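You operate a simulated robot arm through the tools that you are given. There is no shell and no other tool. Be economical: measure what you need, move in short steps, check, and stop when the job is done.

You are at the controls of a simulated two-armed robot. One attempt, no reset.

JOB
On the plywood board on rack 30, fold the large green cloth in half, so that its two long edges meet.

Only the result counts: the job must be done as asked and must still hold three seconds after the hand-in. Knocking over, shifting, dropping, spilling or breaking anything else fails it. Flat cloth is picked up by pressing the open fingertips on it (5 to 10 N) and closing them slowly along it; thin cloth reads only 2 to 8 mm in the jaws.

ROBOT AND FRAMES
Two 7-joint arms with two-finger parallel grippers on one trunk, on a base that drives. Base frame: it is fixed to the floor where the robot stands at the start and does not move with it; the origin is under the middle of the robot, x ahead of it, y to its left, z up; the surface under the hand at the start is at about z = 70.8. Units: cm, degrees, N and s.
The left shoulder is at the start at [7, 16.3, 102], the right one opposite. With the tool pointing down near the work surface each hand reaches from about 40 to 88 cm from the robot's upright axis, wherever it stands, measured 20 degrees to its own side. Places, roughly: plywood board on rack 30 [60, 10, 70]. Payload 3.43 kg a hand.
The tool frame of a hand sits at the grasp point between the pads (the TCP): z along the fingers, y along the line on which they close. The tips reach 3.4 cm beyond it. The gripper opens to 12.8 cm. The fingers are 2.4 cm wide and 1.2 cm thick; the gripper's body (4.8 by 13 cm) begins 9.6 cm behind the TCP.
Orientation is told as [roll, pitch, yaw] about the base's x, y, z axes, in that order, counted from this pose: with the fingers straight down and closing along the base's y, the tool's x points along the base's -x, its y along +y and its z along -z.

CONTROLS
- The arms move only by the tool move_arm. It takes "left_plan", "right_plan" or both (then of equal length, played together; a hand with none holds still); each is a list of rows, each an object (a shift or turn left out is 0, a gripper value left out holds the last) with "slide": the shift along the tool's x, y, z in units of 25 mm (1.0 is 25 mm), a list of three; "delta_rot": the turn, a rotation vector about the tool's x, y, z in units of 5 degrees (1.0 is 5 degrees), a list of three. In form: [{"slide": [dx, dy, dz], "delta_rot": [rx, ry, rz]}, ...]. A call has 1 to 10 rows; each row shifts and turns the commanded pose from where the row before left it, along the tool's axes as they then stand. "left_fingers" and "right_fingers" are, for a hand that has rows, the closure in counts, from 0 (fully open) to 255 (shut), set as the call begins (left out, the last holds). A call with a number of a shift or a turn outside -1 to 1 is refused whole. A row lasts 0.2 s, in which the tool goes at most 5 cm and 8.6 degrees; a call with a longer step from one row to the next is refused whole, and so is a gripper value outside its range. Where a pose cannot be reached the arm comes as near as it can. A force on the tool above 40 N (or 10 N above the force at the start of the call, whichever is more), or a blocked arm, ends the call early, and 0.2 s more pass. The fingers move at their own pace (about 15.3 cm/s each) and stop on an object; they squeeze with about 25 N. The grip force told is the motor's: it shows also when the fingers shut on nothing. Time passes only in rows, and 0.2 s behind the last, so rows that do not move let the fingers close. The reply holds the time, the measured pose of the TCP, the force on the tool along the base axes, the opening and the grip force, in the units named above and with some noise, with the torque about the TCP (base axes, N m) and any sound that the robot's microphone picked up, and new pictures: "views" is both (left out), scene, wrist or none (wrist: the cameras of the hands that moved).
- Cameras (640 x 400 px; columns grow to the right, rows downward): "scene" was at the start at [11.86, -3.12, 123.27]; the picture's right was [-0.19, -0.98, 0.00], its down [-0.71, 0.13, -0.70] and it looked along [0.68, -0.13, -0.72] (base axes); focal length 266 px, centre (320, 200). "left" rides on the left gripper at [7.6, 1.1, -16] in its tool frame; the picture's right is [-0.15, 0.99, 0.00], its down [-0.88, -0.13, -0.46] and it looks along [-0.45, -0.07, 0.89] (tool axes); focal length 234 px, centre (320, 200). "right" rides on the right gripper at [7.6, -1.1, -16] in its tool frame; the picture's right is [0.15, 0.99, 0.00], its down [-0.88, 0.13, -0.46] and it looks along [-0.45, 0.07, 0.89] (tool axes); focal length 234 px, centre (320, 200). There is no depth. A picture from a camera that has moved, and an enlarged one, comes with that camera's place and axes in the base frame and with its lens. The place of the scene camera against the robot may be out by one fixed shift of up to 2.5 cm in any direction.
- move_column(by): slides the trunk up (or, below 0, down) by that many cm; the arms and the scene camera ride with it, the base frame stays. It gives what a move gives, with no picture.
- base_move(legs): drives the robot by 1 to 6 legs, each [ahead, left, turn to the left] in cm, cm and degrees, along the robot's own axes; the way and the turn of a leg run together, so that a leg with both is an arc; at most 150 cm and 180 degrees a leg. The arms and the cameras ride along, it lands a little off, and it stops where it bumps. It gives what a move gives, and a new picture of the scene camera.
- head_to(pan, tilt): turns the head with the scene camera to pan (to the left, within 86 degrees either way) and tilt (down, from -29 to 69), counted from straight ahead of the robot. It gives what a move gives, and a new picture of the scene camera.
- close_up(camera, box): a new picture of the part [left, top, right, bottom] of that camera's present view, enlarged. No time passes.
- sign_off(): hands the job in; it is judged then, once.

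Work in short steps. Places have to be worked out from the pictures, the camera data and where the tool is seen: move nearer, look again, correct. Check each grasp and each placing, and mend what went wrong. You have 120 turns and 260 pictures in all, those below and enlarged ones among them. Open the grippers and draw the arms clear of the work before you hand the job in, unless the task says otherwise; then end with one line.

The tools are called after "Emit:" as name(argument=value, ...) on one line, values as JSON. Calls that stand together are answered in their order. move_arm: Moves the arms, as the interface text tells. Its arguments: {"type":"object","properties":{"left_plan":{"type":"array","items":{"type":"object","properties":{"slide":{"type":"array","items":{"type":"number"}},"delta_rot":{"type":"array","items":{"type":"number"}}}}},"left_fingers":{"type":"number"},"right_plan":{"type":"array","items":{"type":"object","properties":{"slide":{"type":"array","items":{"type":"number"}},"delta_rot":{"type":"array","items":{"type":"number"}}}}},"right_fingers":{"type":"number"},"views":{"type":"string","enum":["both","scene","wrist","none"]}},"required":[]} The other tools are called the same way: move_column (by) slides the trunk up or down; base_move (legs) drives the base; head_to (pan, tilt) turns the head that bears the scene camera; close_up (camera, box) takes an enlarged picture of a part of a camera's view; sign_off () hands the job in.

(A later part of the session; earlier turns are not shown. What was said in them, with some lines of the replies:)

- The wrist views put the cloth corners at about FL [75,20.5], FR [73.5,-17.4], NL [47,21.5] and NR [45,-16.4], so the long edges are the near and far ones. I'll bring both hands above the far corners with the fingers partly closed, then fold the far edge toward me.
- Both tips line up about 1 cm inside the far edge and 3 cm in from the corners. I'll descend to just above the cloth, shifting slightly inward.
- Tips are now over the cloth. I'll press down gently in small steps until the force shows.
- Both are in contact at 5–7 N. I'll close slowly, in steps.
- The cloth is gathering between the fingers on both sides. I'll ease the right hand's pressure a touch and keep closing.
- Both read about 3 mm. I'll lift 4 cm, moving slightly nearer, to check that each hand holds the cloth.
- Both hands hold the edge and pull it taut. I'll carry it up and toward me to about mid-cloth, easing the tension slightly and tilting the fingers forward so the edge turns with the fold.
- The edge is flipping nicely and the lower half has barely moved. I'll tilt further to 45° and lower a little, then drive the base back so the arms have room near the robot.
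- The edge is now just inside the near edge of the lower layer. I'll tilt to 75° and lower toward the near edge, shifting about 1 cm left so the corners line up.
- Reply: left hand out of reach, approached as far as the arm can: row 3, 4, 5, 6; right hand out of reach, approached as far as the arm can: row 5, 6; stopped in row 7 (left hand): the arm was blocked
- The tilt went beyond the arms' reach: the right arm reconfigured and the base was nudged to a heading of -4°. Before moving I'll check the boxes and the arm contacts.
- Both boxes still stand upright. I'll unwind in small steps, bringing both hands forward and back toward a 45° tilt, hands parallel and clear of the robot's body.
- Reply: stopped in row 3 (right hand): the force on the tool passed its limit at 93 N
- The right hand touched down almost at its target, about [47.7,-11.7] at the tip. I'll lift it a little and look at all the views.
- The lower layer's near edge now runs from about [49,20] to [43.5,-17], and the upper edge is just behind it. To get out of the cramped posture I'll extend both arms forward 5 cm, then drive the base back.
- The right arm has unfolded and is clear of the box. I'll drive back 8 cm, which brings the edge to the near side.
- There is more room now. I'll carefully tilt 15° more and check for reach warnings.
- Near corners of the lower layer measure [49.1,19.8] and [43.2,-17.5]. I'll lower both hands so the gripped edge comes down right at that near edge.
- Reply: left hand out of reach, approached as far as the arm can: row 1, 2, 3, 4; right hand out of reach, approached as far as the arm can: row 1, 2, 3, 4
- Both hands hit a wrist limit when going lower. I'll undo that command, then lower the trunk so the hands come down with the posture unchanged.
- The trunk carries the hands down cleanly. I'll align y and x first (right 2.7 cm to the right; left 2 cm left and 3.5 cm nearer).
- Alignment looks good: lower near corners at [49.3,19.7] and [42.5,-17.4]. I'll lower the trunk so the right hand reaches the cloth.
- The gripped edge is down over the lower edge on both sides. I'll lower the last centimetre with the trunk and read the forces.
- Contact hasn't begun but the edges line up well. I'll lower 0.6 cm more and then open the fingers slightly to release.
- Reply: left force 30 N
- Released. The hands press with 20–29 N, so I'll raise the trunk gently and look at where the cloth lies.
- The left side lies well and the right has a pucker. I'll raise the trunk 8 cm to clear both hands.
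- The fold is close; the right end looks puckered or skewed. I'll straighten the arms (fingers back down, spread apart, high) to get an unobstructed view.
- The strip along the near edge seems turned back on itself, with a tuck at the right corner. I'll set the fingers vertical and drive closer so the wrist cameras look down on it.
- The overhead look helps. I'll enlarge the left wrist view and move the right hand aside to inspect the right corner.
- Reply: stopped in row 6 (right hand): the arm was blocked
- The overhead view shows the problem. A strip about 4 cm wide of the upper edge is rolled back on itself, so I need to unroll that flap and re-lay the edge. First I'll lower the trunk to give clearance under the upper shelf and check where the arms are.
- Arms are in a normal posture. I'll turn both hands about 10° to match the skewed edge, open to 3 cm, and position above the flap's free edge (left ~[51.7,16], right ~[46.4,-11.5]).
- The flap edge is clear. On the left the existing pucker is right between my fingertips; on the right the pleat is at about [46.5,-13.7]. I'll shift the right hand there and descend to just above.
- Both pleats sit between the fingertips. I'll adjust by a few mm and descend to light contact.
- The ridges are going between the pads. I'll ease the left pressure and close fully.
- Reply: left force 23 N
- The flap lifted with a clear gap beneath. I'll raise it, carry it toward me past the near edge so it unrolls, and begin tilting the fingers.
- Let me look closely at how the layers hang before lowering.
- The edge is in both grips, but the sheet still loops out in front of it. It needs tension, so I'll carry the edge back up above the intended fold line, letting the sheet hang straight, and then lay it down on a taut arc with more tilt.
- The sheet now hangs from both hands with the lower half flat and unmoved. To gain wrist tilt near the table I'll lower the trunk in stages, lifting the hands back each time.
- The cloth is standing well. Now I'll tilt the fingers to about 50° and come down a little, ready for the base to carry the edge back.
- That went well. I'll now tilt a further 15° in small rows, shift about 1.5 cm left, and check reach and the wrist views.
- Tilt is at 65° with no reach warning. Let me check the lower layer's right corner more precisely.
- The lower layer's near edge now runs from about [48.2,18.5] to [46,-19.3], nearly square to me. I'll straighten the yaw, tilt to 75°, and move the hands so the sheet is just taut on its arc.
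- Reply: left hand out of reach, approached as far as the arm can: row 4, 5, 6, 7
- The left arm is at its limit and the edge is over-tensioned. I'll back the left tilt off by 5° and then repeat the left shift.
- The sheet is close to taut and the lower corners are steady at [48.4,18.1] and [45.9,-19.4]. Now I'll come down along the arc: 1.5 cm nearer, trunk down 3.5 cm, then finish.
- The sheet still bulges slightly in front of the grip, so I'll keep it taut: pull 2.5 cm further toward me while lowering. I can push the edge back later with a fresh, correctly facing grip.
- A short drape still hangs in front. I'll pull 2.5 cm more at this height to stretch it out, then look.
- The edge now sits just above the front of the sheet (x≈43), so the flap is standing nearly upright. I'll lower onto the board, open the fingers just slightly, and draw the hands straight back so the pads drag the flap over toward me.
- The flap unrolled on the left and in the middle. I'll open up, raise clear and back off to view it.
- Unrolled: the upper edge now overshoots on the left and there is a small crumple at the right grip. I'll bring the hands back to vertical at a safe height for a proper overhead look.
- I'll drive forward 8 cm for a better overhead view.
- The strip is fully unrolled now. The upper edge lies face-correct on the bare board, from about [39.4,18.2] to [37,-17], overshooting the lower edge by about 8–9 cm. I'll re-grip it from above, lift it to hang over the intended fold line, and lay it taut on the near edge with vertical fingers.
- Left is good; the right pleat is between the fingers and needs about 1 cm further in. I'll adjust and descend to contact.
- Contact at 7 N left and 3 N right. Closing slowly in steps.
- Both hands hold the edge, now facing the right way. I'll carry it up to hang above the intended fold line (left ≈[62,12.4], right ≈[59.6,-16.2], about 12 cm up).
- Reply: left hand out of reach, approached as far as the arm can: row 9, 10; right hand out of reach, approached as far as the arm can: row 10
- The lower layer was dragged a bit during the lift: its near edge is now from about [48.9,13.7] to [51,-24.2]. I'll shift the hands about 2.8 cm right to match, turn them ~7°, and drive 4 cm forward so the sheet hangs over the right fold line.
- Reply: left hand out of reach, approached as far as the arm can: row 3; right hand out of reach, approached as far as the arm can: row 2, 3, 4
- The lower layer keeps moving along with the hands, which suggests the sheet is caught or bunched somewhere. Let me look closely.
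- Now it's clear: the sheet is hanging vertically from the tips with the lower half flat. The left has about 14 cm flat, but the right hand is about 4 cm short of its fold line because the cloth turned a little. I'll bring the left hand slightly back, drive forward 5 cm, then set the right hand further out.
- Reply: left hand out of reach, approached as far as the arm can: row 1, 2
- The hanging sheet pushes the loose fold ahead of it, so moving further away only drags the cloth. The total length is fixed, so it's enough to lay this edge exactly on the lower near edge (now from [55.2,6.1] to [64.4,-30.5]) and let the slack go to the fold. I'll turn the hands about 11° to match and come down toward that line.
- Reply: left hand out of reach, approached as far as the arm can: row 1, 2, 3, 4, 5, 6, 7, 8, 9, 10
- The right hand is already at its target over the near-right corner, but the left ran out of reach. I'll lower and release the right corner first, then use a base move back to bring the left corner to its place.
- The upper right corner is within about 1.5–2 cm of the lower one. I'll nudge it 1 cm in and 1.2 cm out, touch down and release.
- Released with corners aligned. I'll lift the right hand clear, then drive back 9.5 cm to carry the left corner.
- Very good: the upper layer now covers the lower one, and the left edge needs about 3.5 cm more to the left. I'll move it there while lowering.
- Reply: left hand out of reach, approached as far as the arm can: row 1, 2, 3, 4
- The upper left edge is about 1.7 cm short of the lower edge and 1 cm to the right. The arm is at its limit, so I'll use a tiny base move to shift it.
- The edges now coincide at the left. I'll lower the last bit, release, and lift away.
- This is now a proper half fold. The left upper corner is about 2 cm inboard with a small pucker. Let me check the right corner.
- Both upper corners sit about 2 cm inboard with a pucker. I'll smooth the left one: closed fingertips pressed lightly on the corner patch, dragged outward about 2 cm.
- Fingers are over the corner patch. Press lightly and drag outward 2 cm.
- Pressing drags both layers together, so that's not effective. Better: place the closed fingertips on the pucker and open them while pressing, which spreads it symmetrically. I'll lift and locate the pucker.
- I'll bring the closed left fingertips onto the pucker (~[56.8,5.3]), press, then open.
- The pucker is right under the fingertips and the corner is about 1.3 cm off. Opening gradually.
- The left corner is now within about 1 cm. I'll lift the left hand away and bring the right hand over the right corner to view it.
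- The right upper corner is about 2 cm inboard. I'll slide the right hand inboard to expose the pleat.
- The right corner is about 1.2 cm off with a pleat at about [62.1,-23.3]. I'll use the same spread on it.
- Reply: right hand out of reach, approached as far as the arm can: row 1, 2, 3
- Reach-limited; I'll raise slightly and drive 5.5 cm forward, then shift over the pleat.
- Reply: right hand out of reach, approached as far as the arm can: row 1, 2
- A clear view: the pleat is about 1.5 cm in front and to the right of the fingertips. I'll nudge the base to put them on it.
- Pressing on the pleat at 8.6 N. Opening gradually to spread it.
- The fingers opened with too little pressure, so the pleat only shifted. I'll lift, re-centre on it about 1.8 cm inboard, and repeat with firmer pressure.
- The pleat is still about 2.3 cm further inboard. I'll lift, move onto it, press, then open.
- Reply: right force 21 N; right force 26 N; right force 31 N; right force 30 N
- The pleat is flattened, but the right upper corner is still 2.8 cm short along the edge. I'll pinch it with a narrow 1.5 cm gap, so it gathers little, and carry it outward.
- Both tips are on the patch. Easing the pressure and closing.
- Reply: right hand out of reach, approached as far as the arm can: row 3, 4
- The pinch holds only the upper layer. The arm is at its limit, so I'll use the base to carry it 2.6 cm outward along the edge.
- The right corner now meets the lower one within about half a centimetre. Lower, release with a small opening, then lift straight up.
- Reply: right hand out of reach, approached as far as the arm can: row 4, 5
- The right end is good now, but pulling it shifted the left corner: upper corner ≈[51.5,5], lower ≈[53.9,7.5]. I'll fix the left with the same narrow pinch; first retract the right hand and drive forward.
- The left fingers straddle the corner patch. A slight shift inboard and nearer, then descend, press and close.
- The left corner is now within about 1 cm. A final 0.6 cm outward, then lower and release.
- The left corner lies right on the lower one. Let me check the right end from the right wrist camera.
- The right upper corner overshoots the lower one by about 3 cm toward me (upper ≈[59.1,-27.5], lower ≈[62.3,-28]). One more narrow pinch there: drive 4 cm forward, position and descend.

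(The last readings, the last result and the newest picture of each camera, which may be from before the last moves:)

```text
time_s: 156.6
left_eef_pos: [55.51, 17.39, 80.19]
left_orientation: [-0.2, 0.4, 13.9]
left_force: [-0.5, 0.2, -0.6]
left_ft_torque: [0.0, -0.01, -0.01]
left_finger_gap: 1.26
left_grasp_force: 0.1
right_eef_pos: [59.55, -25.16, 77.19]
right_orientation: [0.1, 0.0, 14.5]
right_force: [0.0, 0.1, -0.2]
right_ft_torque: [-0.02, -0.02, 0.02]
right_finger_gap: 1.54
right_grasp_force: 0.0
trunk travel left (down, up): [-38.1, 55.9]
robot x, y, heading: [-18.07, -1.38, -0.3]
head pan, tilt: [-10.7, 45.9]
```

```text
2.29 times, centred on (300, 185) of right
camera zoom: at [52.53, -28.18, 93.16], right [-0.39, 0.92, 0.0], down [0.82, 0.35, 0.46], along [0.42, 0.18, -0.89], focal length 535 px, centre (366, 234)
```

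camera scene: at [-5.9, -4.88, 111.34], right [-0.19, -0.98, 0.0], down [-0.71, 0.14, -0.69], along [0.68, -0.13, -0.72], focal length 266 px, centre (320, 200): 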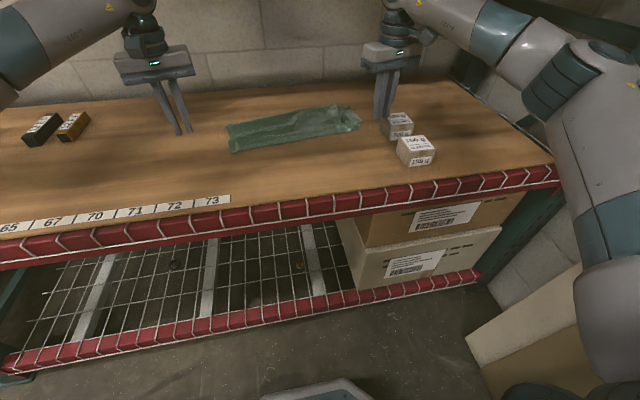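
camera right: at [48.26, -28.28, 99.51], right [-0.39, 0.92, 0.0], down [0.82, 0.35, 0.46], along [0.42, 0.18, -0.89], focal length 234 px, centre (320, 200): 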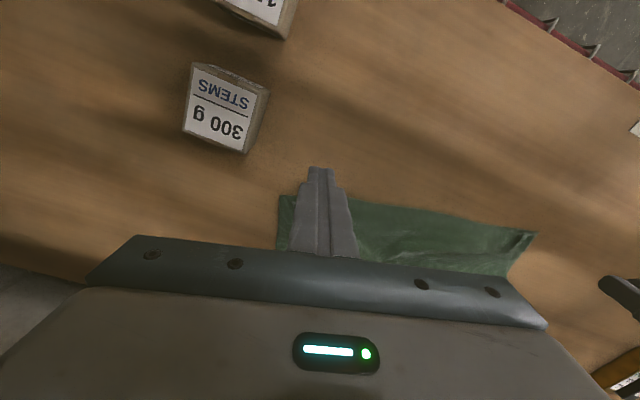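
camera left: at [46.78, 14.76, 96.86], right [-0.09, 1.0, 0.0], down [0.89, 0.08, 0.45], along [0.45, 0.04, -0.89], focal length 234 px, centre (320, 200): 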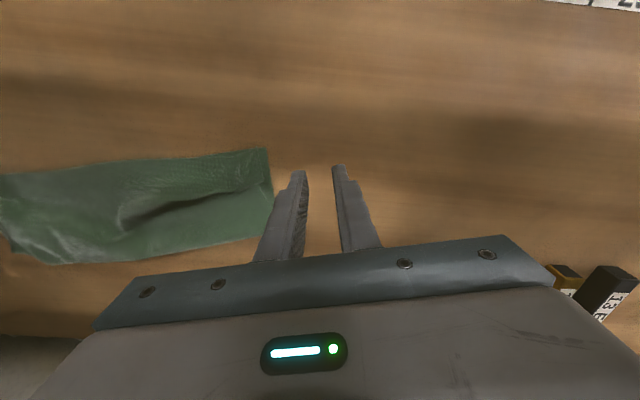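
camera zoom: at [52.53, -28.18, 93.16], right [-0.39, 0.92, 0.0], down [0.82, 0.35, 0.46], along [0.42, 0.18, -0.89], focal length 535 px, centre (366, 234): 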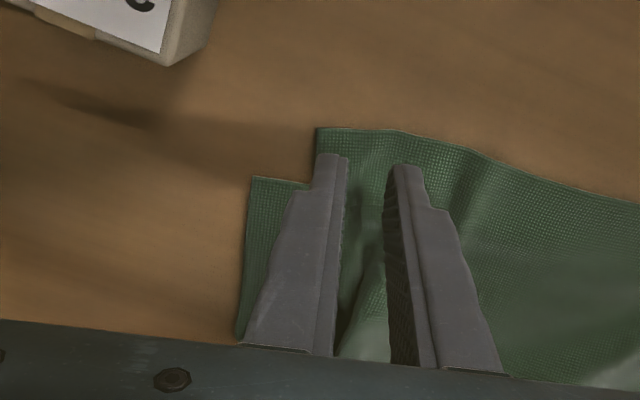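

Well placed. Descend, close, lift slightly, and move 2.6 cm inward and 2.4 cm outward.

Emit:
move_arm(right_plan=[{"slide": [0, 0, 0.5]}, {"slide": [0, 0, 0.4]}, {"slide": [0, 0, 0.2]}, {"slide": [0, 0, 0.06]}, {}], views="none")

Emit:
move_arm(right_plan=[{}, {}], right_fingers=240, views="none")

Emit:
move_arm(right_plan=[{}, {}, {}], right_fingers=255, views="none")

Emit:
move_arm(right_plan=[{"slide": [0, 0, -0.5]}, {"slide": [-0.26, -0.24, -0.3]}, {"slide": [-0.26, -0.24, 0]}, {"slide": [-0.26, -0.24, 0]}, {"slide": [-0.26, -0.24, 0]}, {}], views="none")

Emit:
close_up(camera="right", box=[160, 100, 440, 270])

```text
time_s: 157.8
left_eef_pos: [55.54, 17.65, 80.26]
left_orientation: [-0.2, 0.3, 13.9]
left_force: [-0.7, 0.1, 0.0]
left_ft_torque: [-0.02, -0.02, 0.0]
left_finger_gap: 1.25
left_grasp_force: 0.0
right_eef_pos: [59.48, -25.17, 74.33]
right_orientation: [0.1, -0.1, 14.5]
right_force: [0.7, 0.4, 4.0]
right_ft_torque: [-0.01, -0.02, 0.02]
right_finger_gap: 1.52
right_grasp_force: 0.1
trunk travel left (down, up): [-38.1, 55.9]
robot x, y, heading: [-17.79, -1.69, -0.6]
head pan, tilt: [-10.7, 45.9]
```

```text
time_s: 158.4
left_eef_pos: [55.46, 17.39, 80.28]
left_orientation: [-0.2, 0.3, 13.8]
left_force: [1.1, -0.2, 0.2]
left_ft_torque: [-0.02, 0.01, 0.0]
left_finger_gap: 1.22
left_grasp_force: 0.1
right_eef_pos: [59.36, -25.3, 74.44]
right_orientation: [0.0, -0.1, 14.5]
right_force: [0.2, 0.8, 6.8]
right_ft_torque: [0.02, 0.0, 0.02]
right_finger_gap: 0.7
right_grasp_force: 0.1
trunk travel left (down, up): [-38.1, 55.9]
robot x, y, heading: [-17.94, -2.04, -0.5]
head pan, tilt: [-10.7, 45.9]
```

```text
time_s: 159.2
left_eef_pos: [55.55, 17.62, 80.2]
left_orientation: [-0.3, 0.3, 14.0]
left_force: [0.1, 0.8, 0.1]
left_ft_torque: [-0.02, 0.0, 0.01]
left_finger_gap: 1.25
left_grasp_force: 0.1
right_eef_pos: [59.38, -25.22, 74.41]
right_orientation: [-0.1, -0.1, 14.6]
right_force: [-0.6, -0.5, 6.4]
right_ft_torque: [-0.04, 0.01, 0.02]
right_finger_gap: 0.0
right_grasp_force: 24.5
trunk travel left (down, up): [-38.1, 55.9]
robot x, y, heading: [-17.83, -1.61, -0.6]
head pan, tilt: [-10.7, 45.9]
```

```text
time_s: 160.6
left_eef_pos: [55.45, 17.51, 80.22]
left_orientation: [-0.1, 0.4, 13.9]
left_force: [0.3, 0.4, -0.2]
left_ft_torque: [0.01, 0.02, 0.01]
left_finger_gap: 1.22
left_grasp_force: 0.1
right_eef_pos: [61.77, -26.48, 76.32]
right_orientation: [0.0, 0.0, 14.6]
right_force: [-0.3, -0.7, -0.3]
right_ft_torque: [0.03, -0.05, 0.0]
right_finger_gap: 0.03
right_grasp_force: 24.4
right hand out of reach, approached as far as the arm can: row 5
trunk travel left (down, up): [-38.1, 55.9]
robot x, y, heading: [-17.96, -1.56, -0.3]
head pan, tilt: [-10.7, 45.9]
```

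```text
2.29 times, centred on (300, 185) of right
camera zoom: at [54.87, -29.47, 92.37], right [-0.39, 0.92, 0.0], down [0.82, 0.35, 0.46], along [0.42, 0.18, -0.89], focal length 535 px, centre (366, 234)
```

zoom: 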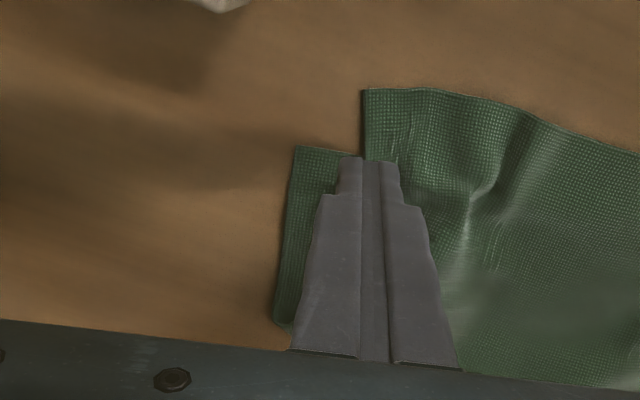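

The pinch slipped off (0 mm). I'll go back and retry with a 2.2 cm gap and firmer pressure.

Emit:
move_arm(right_plan=[{"slide": [0.38, 0.38, -0.2]}, {"slide": [0.38, 0.38, 0]}, {"slide": [0, 0, 0.5]}, {"slide": [0, 0, 0.38]}, {"slide": [0, 0, 0.1]}, {}], right_fingers=210, views="none")

Emit:
move_arm(right_plan=[{"slide": [0, 0, 0.05]}, {}], right_fingers=222, views="none")

Emit:
move_arm(right_plan=[{}, {}], right_fingers=238, views="none")

Emit:
move_arm(right_plan=[{}, {}, {}], right_fingers=255, views="none")

```text
time_s: 162.0
left_eef_pos: [55.51, 17.51, 80.21]
left_orientation: [-0.2, 0.4, 13.9]
left_force: [-0.7, -0.1, 0.9]
left_ft_torque: [0.05, 0.04, 0.01]
left_finger_gap: 1.25
left_grasp_force: 0.0
right_eef_pos: [59.39, -25.21, 74.36]
right_orientation: [-0.1, 0.0, 14.5]
right_force: [0.1, 0.6, 1.0]
right_ft_torque: [0.0, -0.02, -0.01]
right_finger_gap: 2.28
right_grasp_force: 0.1
trunk travel left (down, up): [-38.1, 55.9]
robot x, y, heading: [-17.94, -1.75, -0.6]
head pan, tilt: [-10.7, 45.9]
```

```text
time_s: 162.6
left_eef_pos: [55.47, 17.52, 80.31]
left_orientation: [-0.2, 0.3, 13.9]
left_force: [-0.2, -0.3, 0.0]
left_ft_torque: [0.03, 0.03, 0.0]
left_finger_gap: 1.23
left_grasp_force: 0.2
right_eef_pos: [59.37, -25.07, 74.33]
right_orientation: [0.0, -0.1, 14.5]
right_force: [-0.3, -0.6, 3.8]
right_ft_torque: [-0.06, 0.03, -0.01]
right_finger_gap: 1.66
right_grasp_force: 0.4
trunk travel left (down, up): [-38.1, 55.9]
robot x, y, heading: [-17.57, -1.98, -0.3]
head pan, tilt: [-10.7, 45.9]
```

```text
time_s: 163.2
left_eef_pos: [55.54, 17.53, 80.32]
left_orientation: [-0.2, 0.3, 13.9]
left_force: [-0.7, 0.1, 0.0]
left_ft_torque: [-0.01, -0.01, 0.03]
left_finger_gap: 1.23
left_grasp_force: 0.1
right_eef_pos: [59.45, -25.08, 74.41]
right_orientation: [-0.1, -0.1, 14.5]
right_force: [1.3, 0.0, 5.3]
right_ft_torque: [-0.02, 0.0, 0.0]
right_finger_gap: 0.82
right_grasp_force: 0.1
trunk travel left (down, up): [-38.1, 55.9]
robot x, y, heading: [-17.75, -1.71, -0.5]
head pan, tilt: [-10.7, 45.9]
```

```text
time_s: 164.0
left_eef_pos: [55.48, 17.46, 80.31]
left_orientation: [-0.3, 0.3, 13.9]
left_force: [0.4, -0.8, 0.5]
left_ft_torque: [-0.01, 0.05, 0.03]
left_finger_gap: 1.25
left_grasp_force: 0.0
right_eef_pos: [59.5, -25.0, 74.4]
right_orientation: [-0.1, -0.1, 14.5]
right_force: [-0.4, 0.0, 6.5]
right_ft_torque: [0.01, 0.03, -0.04]
right_finger_gap: 0.21
right_grasp_force: 24.8
trunk travel left (down, up): [-38.1, 55.9]
robot x, y, heading: [-18.12, -1.73, -0.4]
head pan, tilt: [-10.7, 45.9]
```

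Gripped at 2.1 mm. Lift 1.5 cm and use the base to carry it the required [3.1,-1.7] cm.

Emit:
move_arm(right_plan=[{"slide": [0, 0, -0.35]}, {"slide": [0, 0, -0.3]}, {}], views="none")

Emit:
base_move(legs=[[3.1, -1.7, 0]])

Emit:
close_up(camera="right", box=[160, 100, 440, 270])

```text
time_s: 164.8
left_eef_pos: [55.54, 17.58, 80.31]
left_orientation: [-0.2, 0.4, 13.9]
left_force: [-0.3, -0.1, 0.3]
left_ft_torque: [-0.03, -0.01, 0.0]
left_finger_gap: 1.23
left_grasp_force: 0.1
right_eef_pos: [59.48, -25.12, 75.84]
right_orientation: [0.0, 0.0, 14.5]
right_force: [-0.1, -0.8, 0.2]
right_ft_torque: [0.01, 0.0, 0.02]
right_finger_gap: 0.21
right_grasp_force: 24.4
trunk travel left (down, up): [-38.1, 55.9]
robot x, y, heading: [-18.01, -1.64, -0.3]
head pan, tilt: [-10.7, 45.9]
```

```text
time_s: 165.7
left_eef_pos: [58.59, 15.82, 80.21]
left_orientation: [-0.1, 0.4, 13.9]
left_force: [0.8, -0.9, -1.0]
left_ft_torque: [0.01, 0.04, 0.0]
left_finger_gap: 1.25
left_grasp_force: 0.1
right_eef_pos: [62.62, -26.84, 75.59]
right_orientation: [0.1, 0.1, 14.5]
right_force: [-0.3, -0.7, -0.9]
right_ft_torque: [0.03, 0.02, 0.0]
right_finger_gap: 0.22
right_grasp_force: 24.7
trunk travel left (down, up): [-38.1, 55.9]
robot x, y, heading: [-14.6, -3.58, -0.2]
head pan, tilt: [-10.7, 45.9]
camera scene: at [-2.85, -6.63, 111.35], right [-0.19, -0.98, 0.0], down [-0.71, 0.14, -0.69], along [0.68, -0.13, -0.72], focal length 266 px, centre (320, 200)
```

scene: 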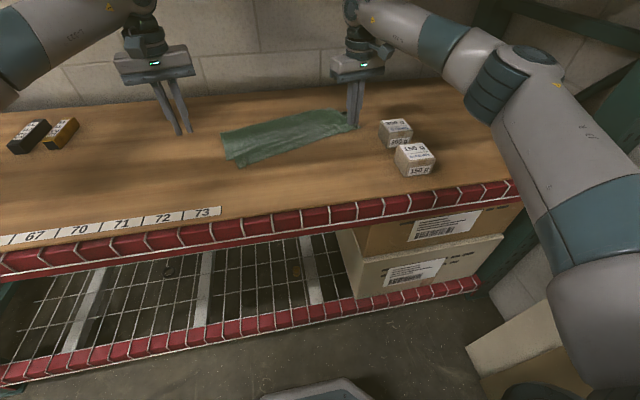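

```text
2.29 times, centred on (300, 185) of right
camera zoom: at [55.67, -29.89, 91.74], right [-0.39, 0.92, 0.0], down [0.82, 0.35, 0.45], along [0.42, 0.18, -0.89], focal length 535 px, centre (366, 234)
```

zoom: 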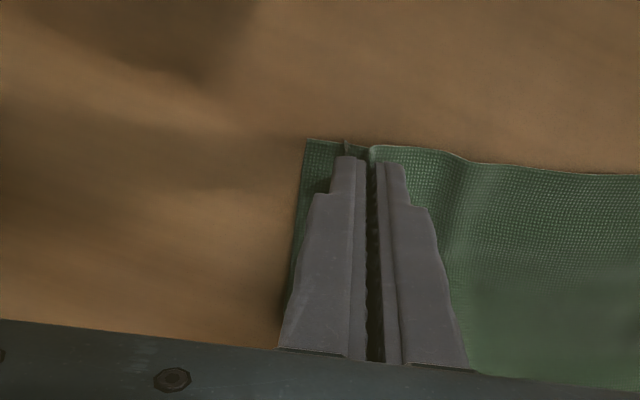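

The right edge now lines up, with the corner about 1.4 cm in; releasing the gather gives back about half of that. Lower, press, open and lift.

Emit:
move_arm(right_plan=[{"slide": [0, -0.15, 0.25]}, {"slide": [0, 0, 0.2]}, {"slide": [0, 0, 0.06]}, {}], views="none")

Emit:
move_arm(right_plan=[{"slide": [0, 0, 0.03]}, {}, {}], right_fingers=222, views="none")

Emit:
move_arm(right_plan=[{"slide": [0, 0, -0.3]}, {"slide": [0, 0, -0.5]}, {"slide": [0, 0, -0.7]}, {"slide": [0.5, 0, -0.5]}, {"slide": [0.8, 0, 0]}, {}], views="none")

Emit:
base_move(legs=[[-12, 0, 0]])

Emit:
close_up(camera="scene", box=[200, 70, 360, 160])

Emit:
close_up(camera="left", box=[0, 120, 320, 320])

```text
time_s: 166.7
left_eef_pos: [58.56, 15.85, 80.22]
left_orientation: [-0.1, 0.4, 13.9]
left_force: [-0.5, -0.2, 0.3]
left_ft_torque: [0.05, 0.0, 0.02]
left_finger_gap: 1.25
left_grasp_force: 0.0
right_eef_pos: [62.58, -27.08, 74.62]
right_orientation: [-0.1, -0.1, 14.5]
right_force: [0.4, -0.9, 1.0]
right_ft_torque: [0.02, 0.02, -0.02]
right_finger_gap: 0.2
right_grasp_force: 24.9
trunk travel left (down, up): [-38.1, 55.9]
robot x, y, heading: [-14.82, -3.72, -0.3]
head pan, tilt: [-10.7, 45.9]
```

```text
time_s: 167.5
left_eef_pos: [58.49, 15.88, 80.18]
left_orientation: [-0.2, 0.4, 13.9]
left_force: [-0.1, 1.2, 0.5]
left_ft_torque: [-0.02, -0.01, -0.01]
left_finger_gap: 1.26
left_grasp_force: 0.1
right_eef_pos: [62.64, -27.19, 74.52]
right_orientation: [0.1, -0.1, 14.5]
right_force: [-0.9, 1.3, 3.8]
right_ft_torque: [-0.01, -0.01, -0.02]
right_finger_gap: 1.64
right_grasp_force: 0.0
trunk travel left (down, up): [-38.1, 55.9]
robot x, y, heading: [-14.49, -3.67, -0.1]
head pan, tilt: [-10.7, 45.9]
```

```text
time_s: 168.9
left_eef_pos: [58.45, 15.76, 80.2]
left_orientation: [-0.2, 0.4, 13.9]
left_force: [0.0, -0.7, -0.3]
left_ft_torque: [-0.01, 0.03, 0.0]
left_finger_gap: 1.26
left_grasp_force: 0.1
right_eef_pos: [59.46, -27.95, 79.43]
right_orientation: [0.1, 0.0, 14.5]
right_force: [0.2, 0.0, 0.3]
right_ft_torque: [-0.03, 0.0, 0.02]
right_finger_gap: 1.64
right_grasp_force: 0.1
trunk travel left (down, up): [-38.1, 55.9]
robot x, y, heading: [-15.06, -3.04, -0.2]
head pan, tilt: [-10.7, 45.9]
```

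```text
time_s: 170.1
left_eef_pos: [46.59, 15.88, 80.47]
left_orientation: [-0.3, 0.2, 13.8]
left_force: [1.4, 0.3, 0.5]
left_ft_torque: [0.02, -0.03, 0.01]
left_finger_gap: 1.25
left_grasp_force: 0.0
right_eef_pos: [47.43, -27.95, 79.54]
right_orientation: [0.1, -0.1, 14.5]
right_force: [-0.3, -0.8, 0.4]
right_ft_torque: [0.01, -0.04, 0.02]
right_finger_gap: 1.63
right_grasp_force: 0.0
trunk travel left (down, up): [-38.1, 55.9]
robot x, y, heading: [-26.59, -3.43, -0.7]
head pan, tilt: [-10.7, 45.9]
camera scene: at [-15.01, -6.51, 111.38], right [-0.19, -0.98, 0.0], down [-0.7, 0.14, -0.7], along [0.68, -0.13, -0.72], focal length 266 px, centre (320, 200)
```

scene: 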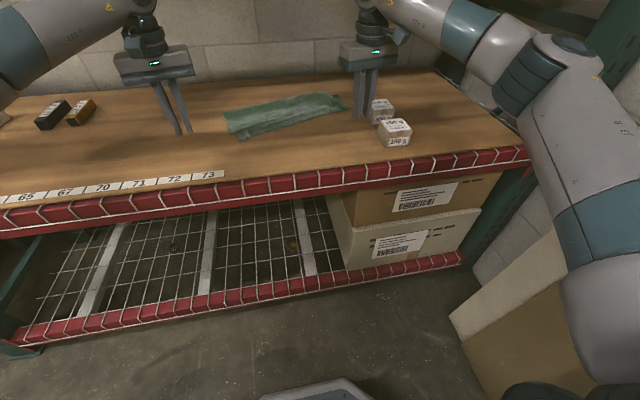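

```text
4.00 times, centred on (280, 115) of scene
camera zoom: at [-15.01, -6.51, 111.38], right [-0.19, -0.98, 0.0], down [-0.7, 0.14, -0.7], along [0.68, -0.13, -0.72], focal length 1065 px, centre (480, 540)
```

zoom: 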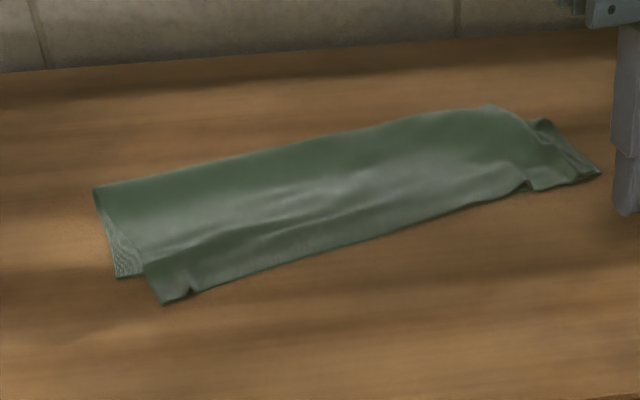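

```text
2.00 times, centred on (160, 220) of left
camera zoom: at [38.96, 15.1, 96.26], right [-0.09, 1.0, 0.0], down [0.89, 0.09, 0.45], along [0.45, 0.04, -0.89], focal length 468 px, centre (640, 160)
```

zoom: 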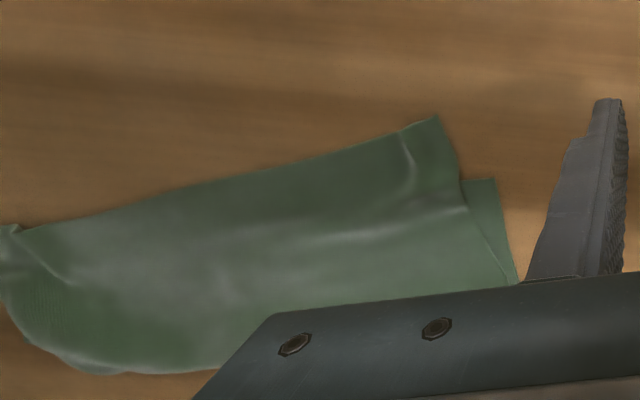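

Correcting the right end swings the left corner out (upper [50,4.1] vs lower [53.9,7.4]). This time I'll hold the right corner down with the right fingertips while the left hand brings its corner home.

Emit:
base_move(legs=[[11, 0, 0]])

Emit:
move_arm(left_plan=[{"slide": [0.61, -0.79, 0.1]}, {"slide": [0.61, -0.79, 0.2]}, {"slide": [0.61, -0.79, 0.2]}, {"slide": [0.61, -0.79, 0.2]}, {"slide": [0.61, -0.79, 0.3]}, {"slide": [0.61, -0.79, 0.4]}, {}], right_plan=[{"slide": [-0.32, 0.02, 0]}, {"slide": [-0.32, 0.02, 0]}, {"slide": [-0.32, 0.02, 0]}, {"slide": [-0.32, 0.02, 0.2]}, {"slide": [-0.32, 0.02, 0.4]}, {"slide": [-0.32, 0.02, 0.5]}, {}], left_fingers=210, right_fingers=255, views="none")

Emit:
close_up(camera="left", box=[160, 100, 440, 270])

Emit:
close_up(camera="right", box=[160, 100, 440, 270])

```text
time_s: 171.3
left_eef_pos: [57.74, 15.78, 80.27]
left_orientation: [-0.1, 0.4, 13.9]
left_force: [0.3, 0.5, -0.2]
left_ft_torque: [0.0, 0.02, 0.03]
left_finger_gap: 1.27
left_grasp_force: 0.1
right_eef_pos: [58.46, -28.12, 79.26]
right_orientation: [0.0, 0.1, 14.5]
right_force: [-0.3, -0.2, 0.4]
right_ft_torque: [0.02, 0.04, 0.03]
right_finger_gap: 1.64
right_grasp_force: 0.0
trunk travel left (down, up): [-38.1, 55.9]
robot x, y, heading: [-16.14, -3.31, -0.5]
head pan, tilt: [-10.7, 45.9]
camera scene: at [-3.8, -6.59, 111.35], right [-0.19, -0.98, 0.0], down [-0.71, 0.14, -0.69], along [0.68, -0.13, -0.72], focal length 266 px, centre (320, 200)
```

scene: 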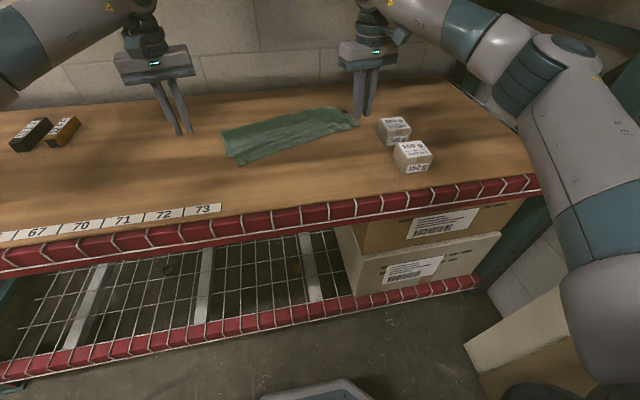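

```text
time_s: 172.9
left_eef_pos: [51.62, 2.06, 76.93]
left_orientation: [-0.2, 0.4, 13.8]
left_force: [-0.3, -0.4, 1.2]
left_ft_torque: [0.0, 0.02, 0.02]
left_finger_gap: 2.25
left_grasp_force: 0.0
right_eef_pos: [62.96, -26.7, 76.55]
right_orientation: [0.1, 0.1, 14.5]
right_force: [-0.4, 0.5, -0.7]
right_ft_torque: [-0.01, 0.01, 0.0]
right_finger_gap: 0.03
right_grasp_force: 25.2
trunk travel left (down, up): [-38.1, 55.9]
robot x, y, heading: [-15.74, -3.24, -0.5]
head pan, tilt: [-10.7, 45.9]
```

```text
2.29 times, centred on (300, 185) of left
camera zoom: at [44.03, 1.31, 92.75], right [-0.09, 1.0, 0.0], down [0.89, 0.09, 0.45], along [0.45, 0.04, -0.89], focal length 535 px, centre (366, 234)
```

zoom: 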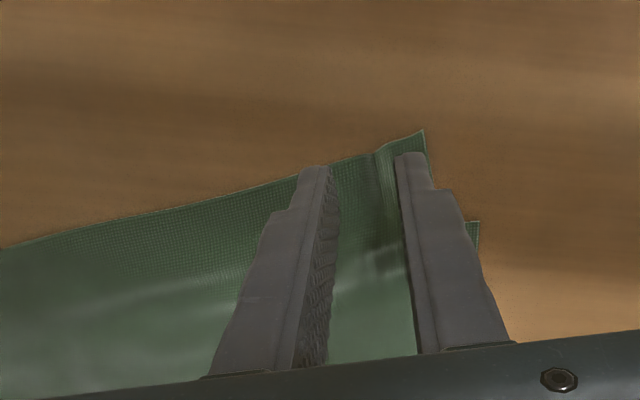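

```text
2.29 times, centred on (300, 185) of right
camera zoom: at [56.08, -29.7, 92.64], right [-0.39, 0.92, 0.0], down [0.82, 0.35, 0.46], along [0.42, 0.18, -0.89], focal length 535 px, centre (366, 234)
```

zoom: 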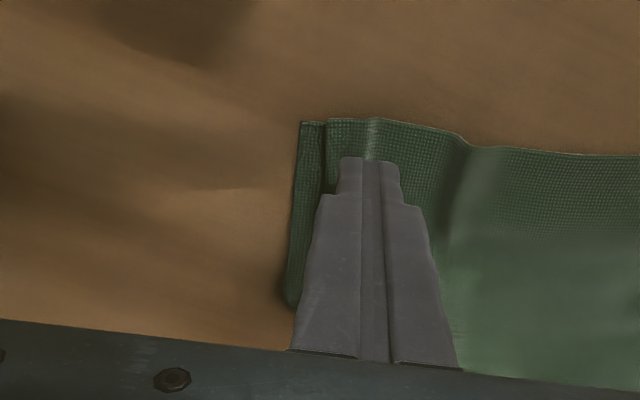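

The right corner is aligned to within 1 cm. I'll press it down, then press, close and lift with the left.

Emit:
move_arm(right_plan=[{"slide": [0, 0, 0.4]}, {"slide": [0, 0, 0.3]}, {"slide": [0, 0, 0.1]}, {"slide": [0, 0, 0.06]}, {}], left_plan=[{"slide": [0, 0, 0.4]}, {"slide": [0, 0, 0.4]}, {"slide": [0, 0, 0.2]}, {"slide": [0, 0, 0.06]}, {}], views="none")

Emit:
move_arm(left_plan=[{}, {}], left_fingers=224, views="none")

Emit:
move_arm(left_plan=[{}, {}], left_fingers=240, views="none")

Emit:
move_arm(left_plan=[{}, {}, {}], left_fingers=255, views="none")

```text
time_s: 174.1
left_eef_pos: [51.6, 2.06, 74.36]
left_orientation: [-0.3, 0.1, 13.8]
left_force: [3.6, 1.2, 15.9]
left_ft_torque: [0.17, -0.14, -0.03]
left_finger_gap: 2.27
left_grasp_force: 0.1
right_eef_pos: [63.03, -26.68, 74.65]
right_orientation: [0.0, 0.0, 14.5]
right_force: [0.2, 0.1, -0.6]
right_ft_torque: [-0.01, 0.01, -0.01]
right_finger_gap: 0.02
right_grasp_force: 25.7
trunk travel left (down, up): [-38.1, 55.9]
robot x, y, heading: [-15.89, -3.45, -0.5]
head pan, tilt: [-10.7, 45.9]
```

```text
time_s: 174.7
left_eef_pos: [51.51, 1.97, 74.44]
left_orientation: [-0.2, 0.2, 13.7]
left_force: [3.7, 0.0, 21.2]
left_ft_torque: [0.16, -0.15, -0.04]
left_finger_gap: 1.4
left_grasp_force: 0.0
right_eef_pos: [63.08, -26.72, 74.56]
right_orientation: [0.0, -0.1, 14.5]
right_force: [0.0, -0.3, -0.3]
right_ft_torque: [-0.01, 0.02, 0.0]
right_finger_gap: 0.01
right_grasp_force: 24.2
trunk travel left (down, up): [-38.1, 55.9]
robot x, y, heading: [-15.69, -3.58, -0.3]
head pan, tilt: [-10.7, 45.9]
```

```text
time_s: 175.3
left_eef_pos: [51.48, 2.03, 74.36]
left_orientation: [-0.2, 0.2, 13.8]
left_force: [1.9, 0.9, 23.5]
left_ft_torque: [0.13, -0.16, 0.01]
left_finger_gap: 0.69
left_grasp_force: 0.1
right_eef_pos: [62.99, -26.58, 74.79]
right_orientation: [0.0, 0.0, 14.5]
right_force: [-0.2, -0.5, -0.3]
right_ft_torque: [0.01, -0.03, 0.02]
right_finger_gap: 0.0
right_grasp_force: 24.8
trunk travel left (down, up): [-38.1, 55.9]
robot x, y, heading: [-15.79, -3.65, -0.4]
head pan, tilt: [-10.7, 45.9]
```

```text
time_s: 176.1
left_eef_pos: [51.5, 2.1, 74.3]
left_orientation: [-0.2, 0.2, 13.8]
left_force: [-1.3, 4.3, 26.4]
left_ft_torque: [0.24, -0.1, 0.04]
left_finger_gap: 0.23
left_grasp_force: 25.5
right_eef_pos: [62.96, -26.64, 74.77]
right_orientation: [0.0, -0.1, 14.5]
right_force: [-0.1, 0.8, 0.6]
right_ft_torque: [0.01, 0.0, -0.01]
right_finger_gap: 0.0
right_grasp_force: 24.3
trunk travel left (down, up): [-38.1, 55.9]
robot x, y, heading: [-15.91, -3.12, -0.3]
head pan, tilt: [-10.7, 45.9]
```

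Left is gripped (2.3 mm). I'll press the right down a little more, then lift the left and carry it [4.1,3.1] cm.

Emit:
move_arm(right_plan=[{"slide": [0, 0, 0.1]}, {"slide": [0, 0, 0.06]}, {}], left_plan=[{"slide": [0, 0, -0.3]}, {"slide": [0, 0, -0.3]}, {}], views="none")

Emit:
move_arm(left_plan=[{"slide": [-0.32, 0.135, -0.1]}, {"slide": [-0.32, 0.135, 0]}, {"slide": [-0.32, 0.135, 0]}, {"slide": [-0.32, 0.135, 0]}, {"slide": [-0.32, 0.135, 0]}, {"slide": [-0.29, 0.135, 0]}, {}], views="none")

Emit:
close_up(camera="left", box=[160, 100, 440, 270])

Emit:
close_up(camera="right", box=[160, 100, 440, 270])

```text
time_s: 176.9
left_eef_pos: [51.33, 2.21, 75.86]
left_orientation: [-0.1, 0.3, 13.8]
left_force: [-0.5, 0.7, -0.3]
left_ft_torque: [-0.03, 0.01, -0.01]
left_finger_gap: 0.21
left_grasp_force: 25.2
right_eef_pos: [62.82, -26.61, 74.42]
right_orientation: [0.1, -0.2, 14.5]
right_force: [3.4, -0.8, 20.2]
right_ft_torque: [-0.12, -0.07, 0.01]
right_finger_gap: 0.01
right_grasp_force: 25.7
trunk travel left (down, up): [-38.1, 55.9]
robot x, y, heading: [-16.04, -3.12, -0.4]
head pan, tilt: [-10.7, 45.9]
```

```text
time_s: 178.5
left_eef_pos: [55.49, 4.97, 76.02]
left_orientation: [-0.2, 0.3, 13.9]
left_force: [0.1, -4.7, -0.5]
left_ft_torque: [-0.19, -0.03, -0.07]
left_finger_gap: 0.22
left_grasp_force: 25.1
right_eef_pos: [62.96, -26.55, 74.4]
right_orientation: [0.1, -0.3, 14.5]
right_force: [3.5, 0.7, 25.2]
right_ft_torque: [-0.05, -0.03, 0.01]
right_finger_gap: 0.0
right_grasp_force: 25.0
trunk travel left (down, up): [-38.1, 55.9]
robot x, y, heading: [-15.71, -3.07, -0.4]
head pan, tilt: [-10.7, 45.9]
```

```text
2.29 times, centred on (300, 185) of left
camera zoom: at [47.85, 4.41, 91.9], right [-0.09, 1.0, 0.0], down [0.89, 0.09, 0.45], along [0.45, 0.04, -0.89], focal length 535 px, centre (366, 234)
```

zoom: 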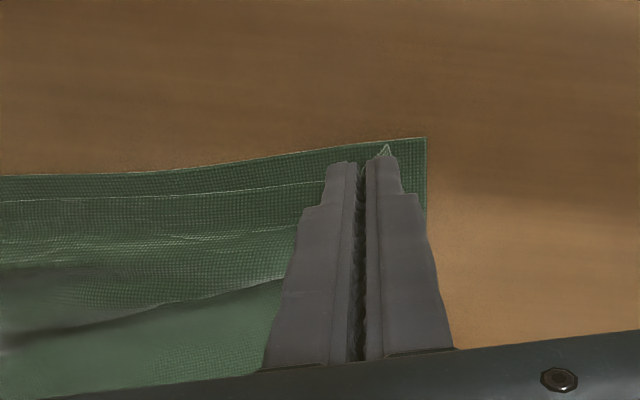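

```text
2.29 times, centred on (300, 185) of right
camera zoom: at [55.85, -29.56, 90.4], right [-0.39, 0.92, 0.0], down [0.82, 0.35, 0.46], along [0.42, 0.18, -0.89], focal length 535 px, centre (366, 234)
```

zoom: 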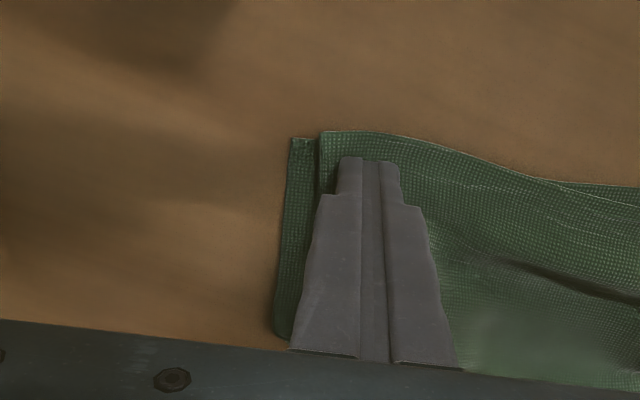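

Both ends line up: left within about 1.4 cm along and 0.8 cm inside, right within 1 cm. I'll ease the left 0.7 cm nearer, lower, press, open, and lift both hands straight up.

Emit:
move_arm(left_plan=[{"slide": [0.28, 0.05, 0.3]}, {"slide": [0, 0, 0.2]}, {"slide": [0, 0, 0.1]}, {}], views="none")

Emit:
move_arm(left_plan=[{"slide": [0, 0, 0.03]}, {}, {}], left_fingers=220, views="none")

Emit:
move_arm(left_plan=[{"slide": [0, 0, -0.2]}, {"slide": [0, 0, -0.5]}, {"slide": [0, 0, -0.9]}, {"slide": [0, 0, -0.9]}, {}], right_plan=[{}, {}, {"slide": [0, 0, -0.3]}, {"slide": [0, 0, -0.7]}, {"slide": [0, 0, -0.6]}], views="none")

Emit:
base_move(legs=[[-14, 0, 0]])

Emit:
close_up(camera="scene", box=[200, 70, 360, 160])

```text
time_s: 179.5
left_eef_pos: [54.8, 5.15, 74.49]
left_orientation: [-0.2, 0.2, 13.8]
left_force: [1.3, -4.5, 0.3]
left_ft_torque: [-0.17, -0.02, -0.08]
left_finger_gap: 0.22
left_grasp_force: 24.8
right_eef_pos: [62.78, -26.65, 74.45]
right_orientation: [-0.1, -0.1, 14.5]
right_force: [3.4, 0.9, 24.7]
right_ft_torque: [-0.03, 0.01, -0.01]
right_finger_gap: 0.01
right_grasp_force: 25.0
trunk travel left (down, up): [-38.1, 55.9]
robot x, y, heading: [-16.04, -3.47, -0.4]
head pan, tilt: [-10.7, 45.9]
```

```text
time_s: 180.3
left_eef_pos: [54.87, 5.1, 74.55]
left_orientation: [-0.2, 0.2, 13.8]
left_force: [-0.3, 0.9, 3.6]
left_ft_torque: [0.01, 0.03, 0.01]
left_finger_gap: 1.78
left_grasp_force: 0.4
right_eef_pos: [62.88, -26.56, 74.41]
right_orientation: [0.0, -0.2, 14.5]
right_force: [5.3, -0.5, 24.4]
right_ft_torque: [-0.07, -0.04, 0.05]
right_finger_gap: 0.0
right_grasp_force: 24.9
trunk travel left (down, up): [-38.1, 55.9]
robot x, y, heading: [-15.37, -3.33, -0.5]
head pan, tilt: [-10.7, 45.9]
```

```text
time_s: 181.5
left_eef_pos: [54.99, 5.16, 80.72]
left_orientation: [-0.2, 0.4, 13.8]
left_force: [0.6, 0.3, 0.6]
left_ft_torque: [0.0, -0.01, 0.0]
left_finger_gap: 1.76
left_grasp_force: 0.0
right_eef_pos: [63.08, -26.72, 78.0]
right_orientation: [0.0, 0.1, 14.5]
right_force: [0.0, -0.8, -0.4]
right_ft_torque: [0.01, -0.03, -0.01]
right_finger_gap: 0.02
right_grasp_force: 24.6
trunk travel left (down, up): [-38.1, 55.9]
robot x, y, heading: [-15.71, -3.84, -0.4]
head pan, tilt: [-10.7, 45.9]
```

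```text
time_s: 182.9
left_eef_pos: [41.05, 5.25, 80.66]
left_orientation: [-0.2, 0.3, 13.8]
left_force: [-0.5, -0.2, 0.5]
left_ft_torque: [0.0, -0.02, -0.01]
left_finger_gap: 1.76
left_grasp_force: 0.1
right_eef_pos: [49.15, -26.58, 78.24]
right_orientation: [-0.1, -0.1, 14.5]
right_force: [0.5, -0.6, 0.6]
right_ft_torque: [0.0, -0.04, 0.0]
right_finger_gap: 0.0
right_grasp_force: 25.1
trunk travel left (down, up): [-38.1, 55.9]
robot x, y, heading: [-30.04, -3.43, -0.6]
head pan, tilt: [-10.7, 45.9]
camera scene: at [-17.96, -6.49, 111.38], right [-0.19, -0.98, 0.0], down [-0.7, 0.14, -0.7], along [0.68, -0.13, -0.72], focal length 266 px, centre (320, 200)
```

scene: 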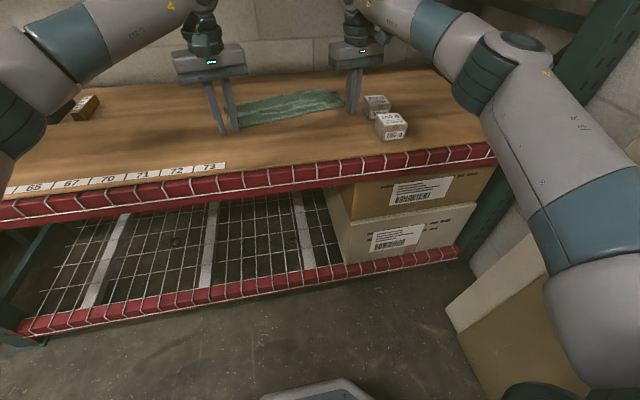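

```text
4.00 times, centred on (280, 115) of scene
camera zoom: at [-17.96, -6.49, 111.38], right [-0.19, -0.98, 0.0], down [-0.7, 0.14, -0.7], along [0.68, -0.13, -0.72], focal length 1065 px, centre (480, 540)
```

zoom: 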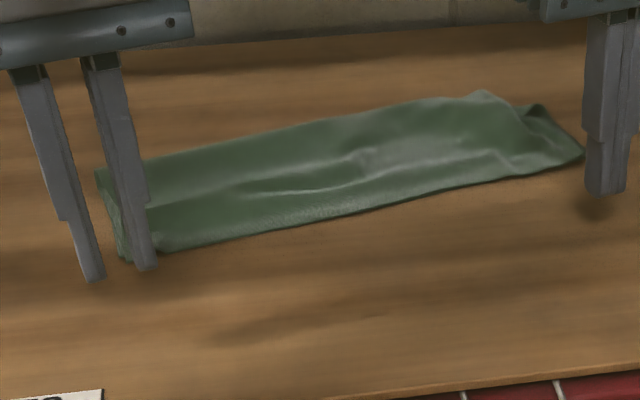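

Now the fold is neat with both long edges together. I'll draw the arms back clear of the shelf and open the grippers.

Emit:
base_move(legs=[[-14, 0, 0]])

Emit:
move_arm(left_plan=[{"slide": [0, 0.8, -0.4]}, {"slide": [0, 0.8, -0.4]}, {"slide": [0, 0.8, 0]}, {"slide": [0, 0.8, 0]}, {}], right_plan=[{"slide": [0.6, 0, -0.4]}, {"slide": [0.6, 0, -0.4]}, {"slide": [0.6, 0, 0]}, {}, {}], left_fingers=0, right_fingers=0, views="none")

Emit:
close_up(camera="scene", box=[200, 50, 400, 175])

```text
time_s: 184.1
left_eef_pos: [30.42, 6.02, 80.54]
left_orientation: [-0.2, 0.6, 14.1]
left_force: [-0.7, 0.1, -0.8]
left_ft_torque: [0.0, 0.01, -0.01]
left_finger_gap: 1.76
left_grasp_force: 0.1
right_eef_pos: [38.66, -26.04, 78.14]
right_orientation: [0.0, 0.2, 14.6]
right_force: [0.8, 0.5, -0.3]
right_ft_torque: [-0.01, 0.03, 0.0]
right_finger_gap: 0.0
right_grasp_force: 25.1
trunk travel left (down, up): [-38.1, 55.9]
robot x, y, heading: [-40.1, -2.82, -0.1]
head pan, tilt: [-10.7, 45.9]
stopped in leg 1: the robot was blocked; the commanded pose is now the measured one
camera scene: at [-28.38, -6.01, 111.37], right [-0.19, -0.98, 0.0], down [-0.71, 0.13, -0.69], along [0.68, -0.13, -0.72], focal length 266 px, centre (320, 200)
```

scene: 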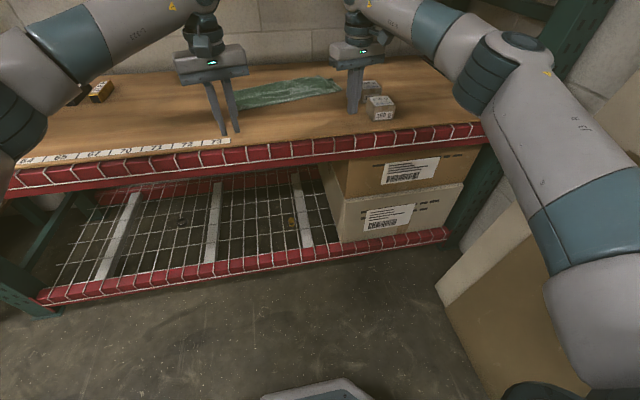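

```text
time_s: 185.3
left_eef_pos: [28.52, 13.59, 82.55]
left_orientation: [-0.1, 0.4, 14.0]
left_force: [-0.3, -0.3, 0.0]
left_ft_torque: [-0.01, 0.01, -0.03]
left_finger_gap: 12.79
left_grasp_force: 0.0
right_eef_pos: [34.13, -27.37, 80.19]
right_orientation: [-0.1, 0.1, 14.6]
right_force: [0.5, 0.4, -0.1]
right_ft_torque: [-0.02, -0.01, 0.01]
right_finger_gap: 12.79
right_grasp_force: 0.0
trunk travel left (down, up): [-38.1, 55.9]
robot x, y, heading: [-40.35, -3.09, -0.0]
head pan, tilt: [-10.7, 45.9]
```

```text
3.20 times, centred on (300, 112) of scene
camera zoom: at [-28.47, -6.14, 111.37], right [-0.19, -0.98, 0.0], down [-0.71, 0.13, -0.7], along [0.68, -0.13, -0.72], focal length 852 px, centre (384, 480)
```

zoom: 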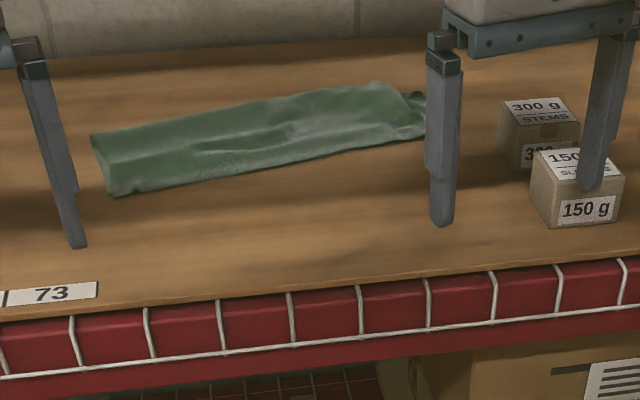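

The cloth lies folded with the long edges together and nothing else is disturbed; the base only stopped against something behind. I'll raise the right hand clear of the box and then hand in.

Emit:
move_arm(right_plan=[{"slide": [0, 0, -0.8]}, {"slide": [0, 0, -0.8]}, {"slide": [0.8, 0, 0]}, {"slide": [0.8, 0, 0]}, {}], views="scene")

```text
time_s: 186.5
left_eef_pos: [28.49, 13.7, 82.5]
left_orientation: [0.0, 0.4, 14.0]
left_force: [-0.6, -0.2, -0.3]
left_ft_torque: [0.0, 0.0, 0.04]
left_finger_gap: 12.82
left_grasp_force: 0.0
right_eef_pos: [30.27, -28.38, 84.23]
right_orientation: [0.0, 0.1, 14.6]
right_force: [0.5, 0.1, 0.7]
right_ft_torque: [-0.02, 0.01, 0.0]
right_finger_gap: 12.8
right_grasp_force: 0.0
trunk travel left (down, up): [-38.1, 55.9]
robot x, y, heading: [-40.51, -2.9, 0.4]
head pan, tilt: [-10.7, 45.9]
camera scene: at [-28.45, -6.09, 111.36], right [-0.19, -0.98, 0.0], down [-0.71, 0.13, -0.7], along [0.68, -0.13, -0.72], focal length 266 px, centre (320, 200)
```

scene: 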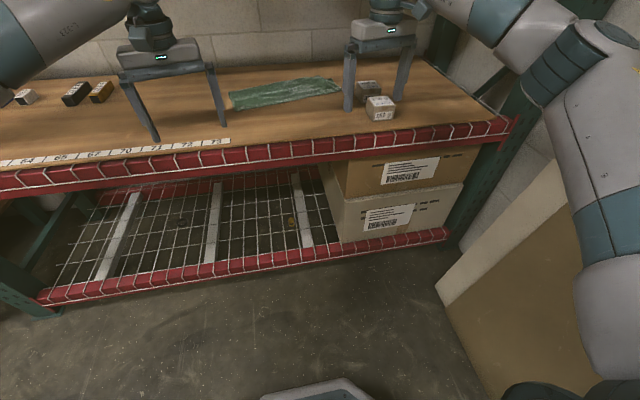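

Grippers are open, the arms are clear and the cloth is folded in half; handing in.

Emit:
sign_off()

```text
The job is handed in.
```

The large green cloth on rack 30 is folded in half with its long edges together, corners within about 1–1.5 cm when last measured; it has a few small creases, lies a little farther right and skewed, and the base stopped against something unseen behind it as I backed away.
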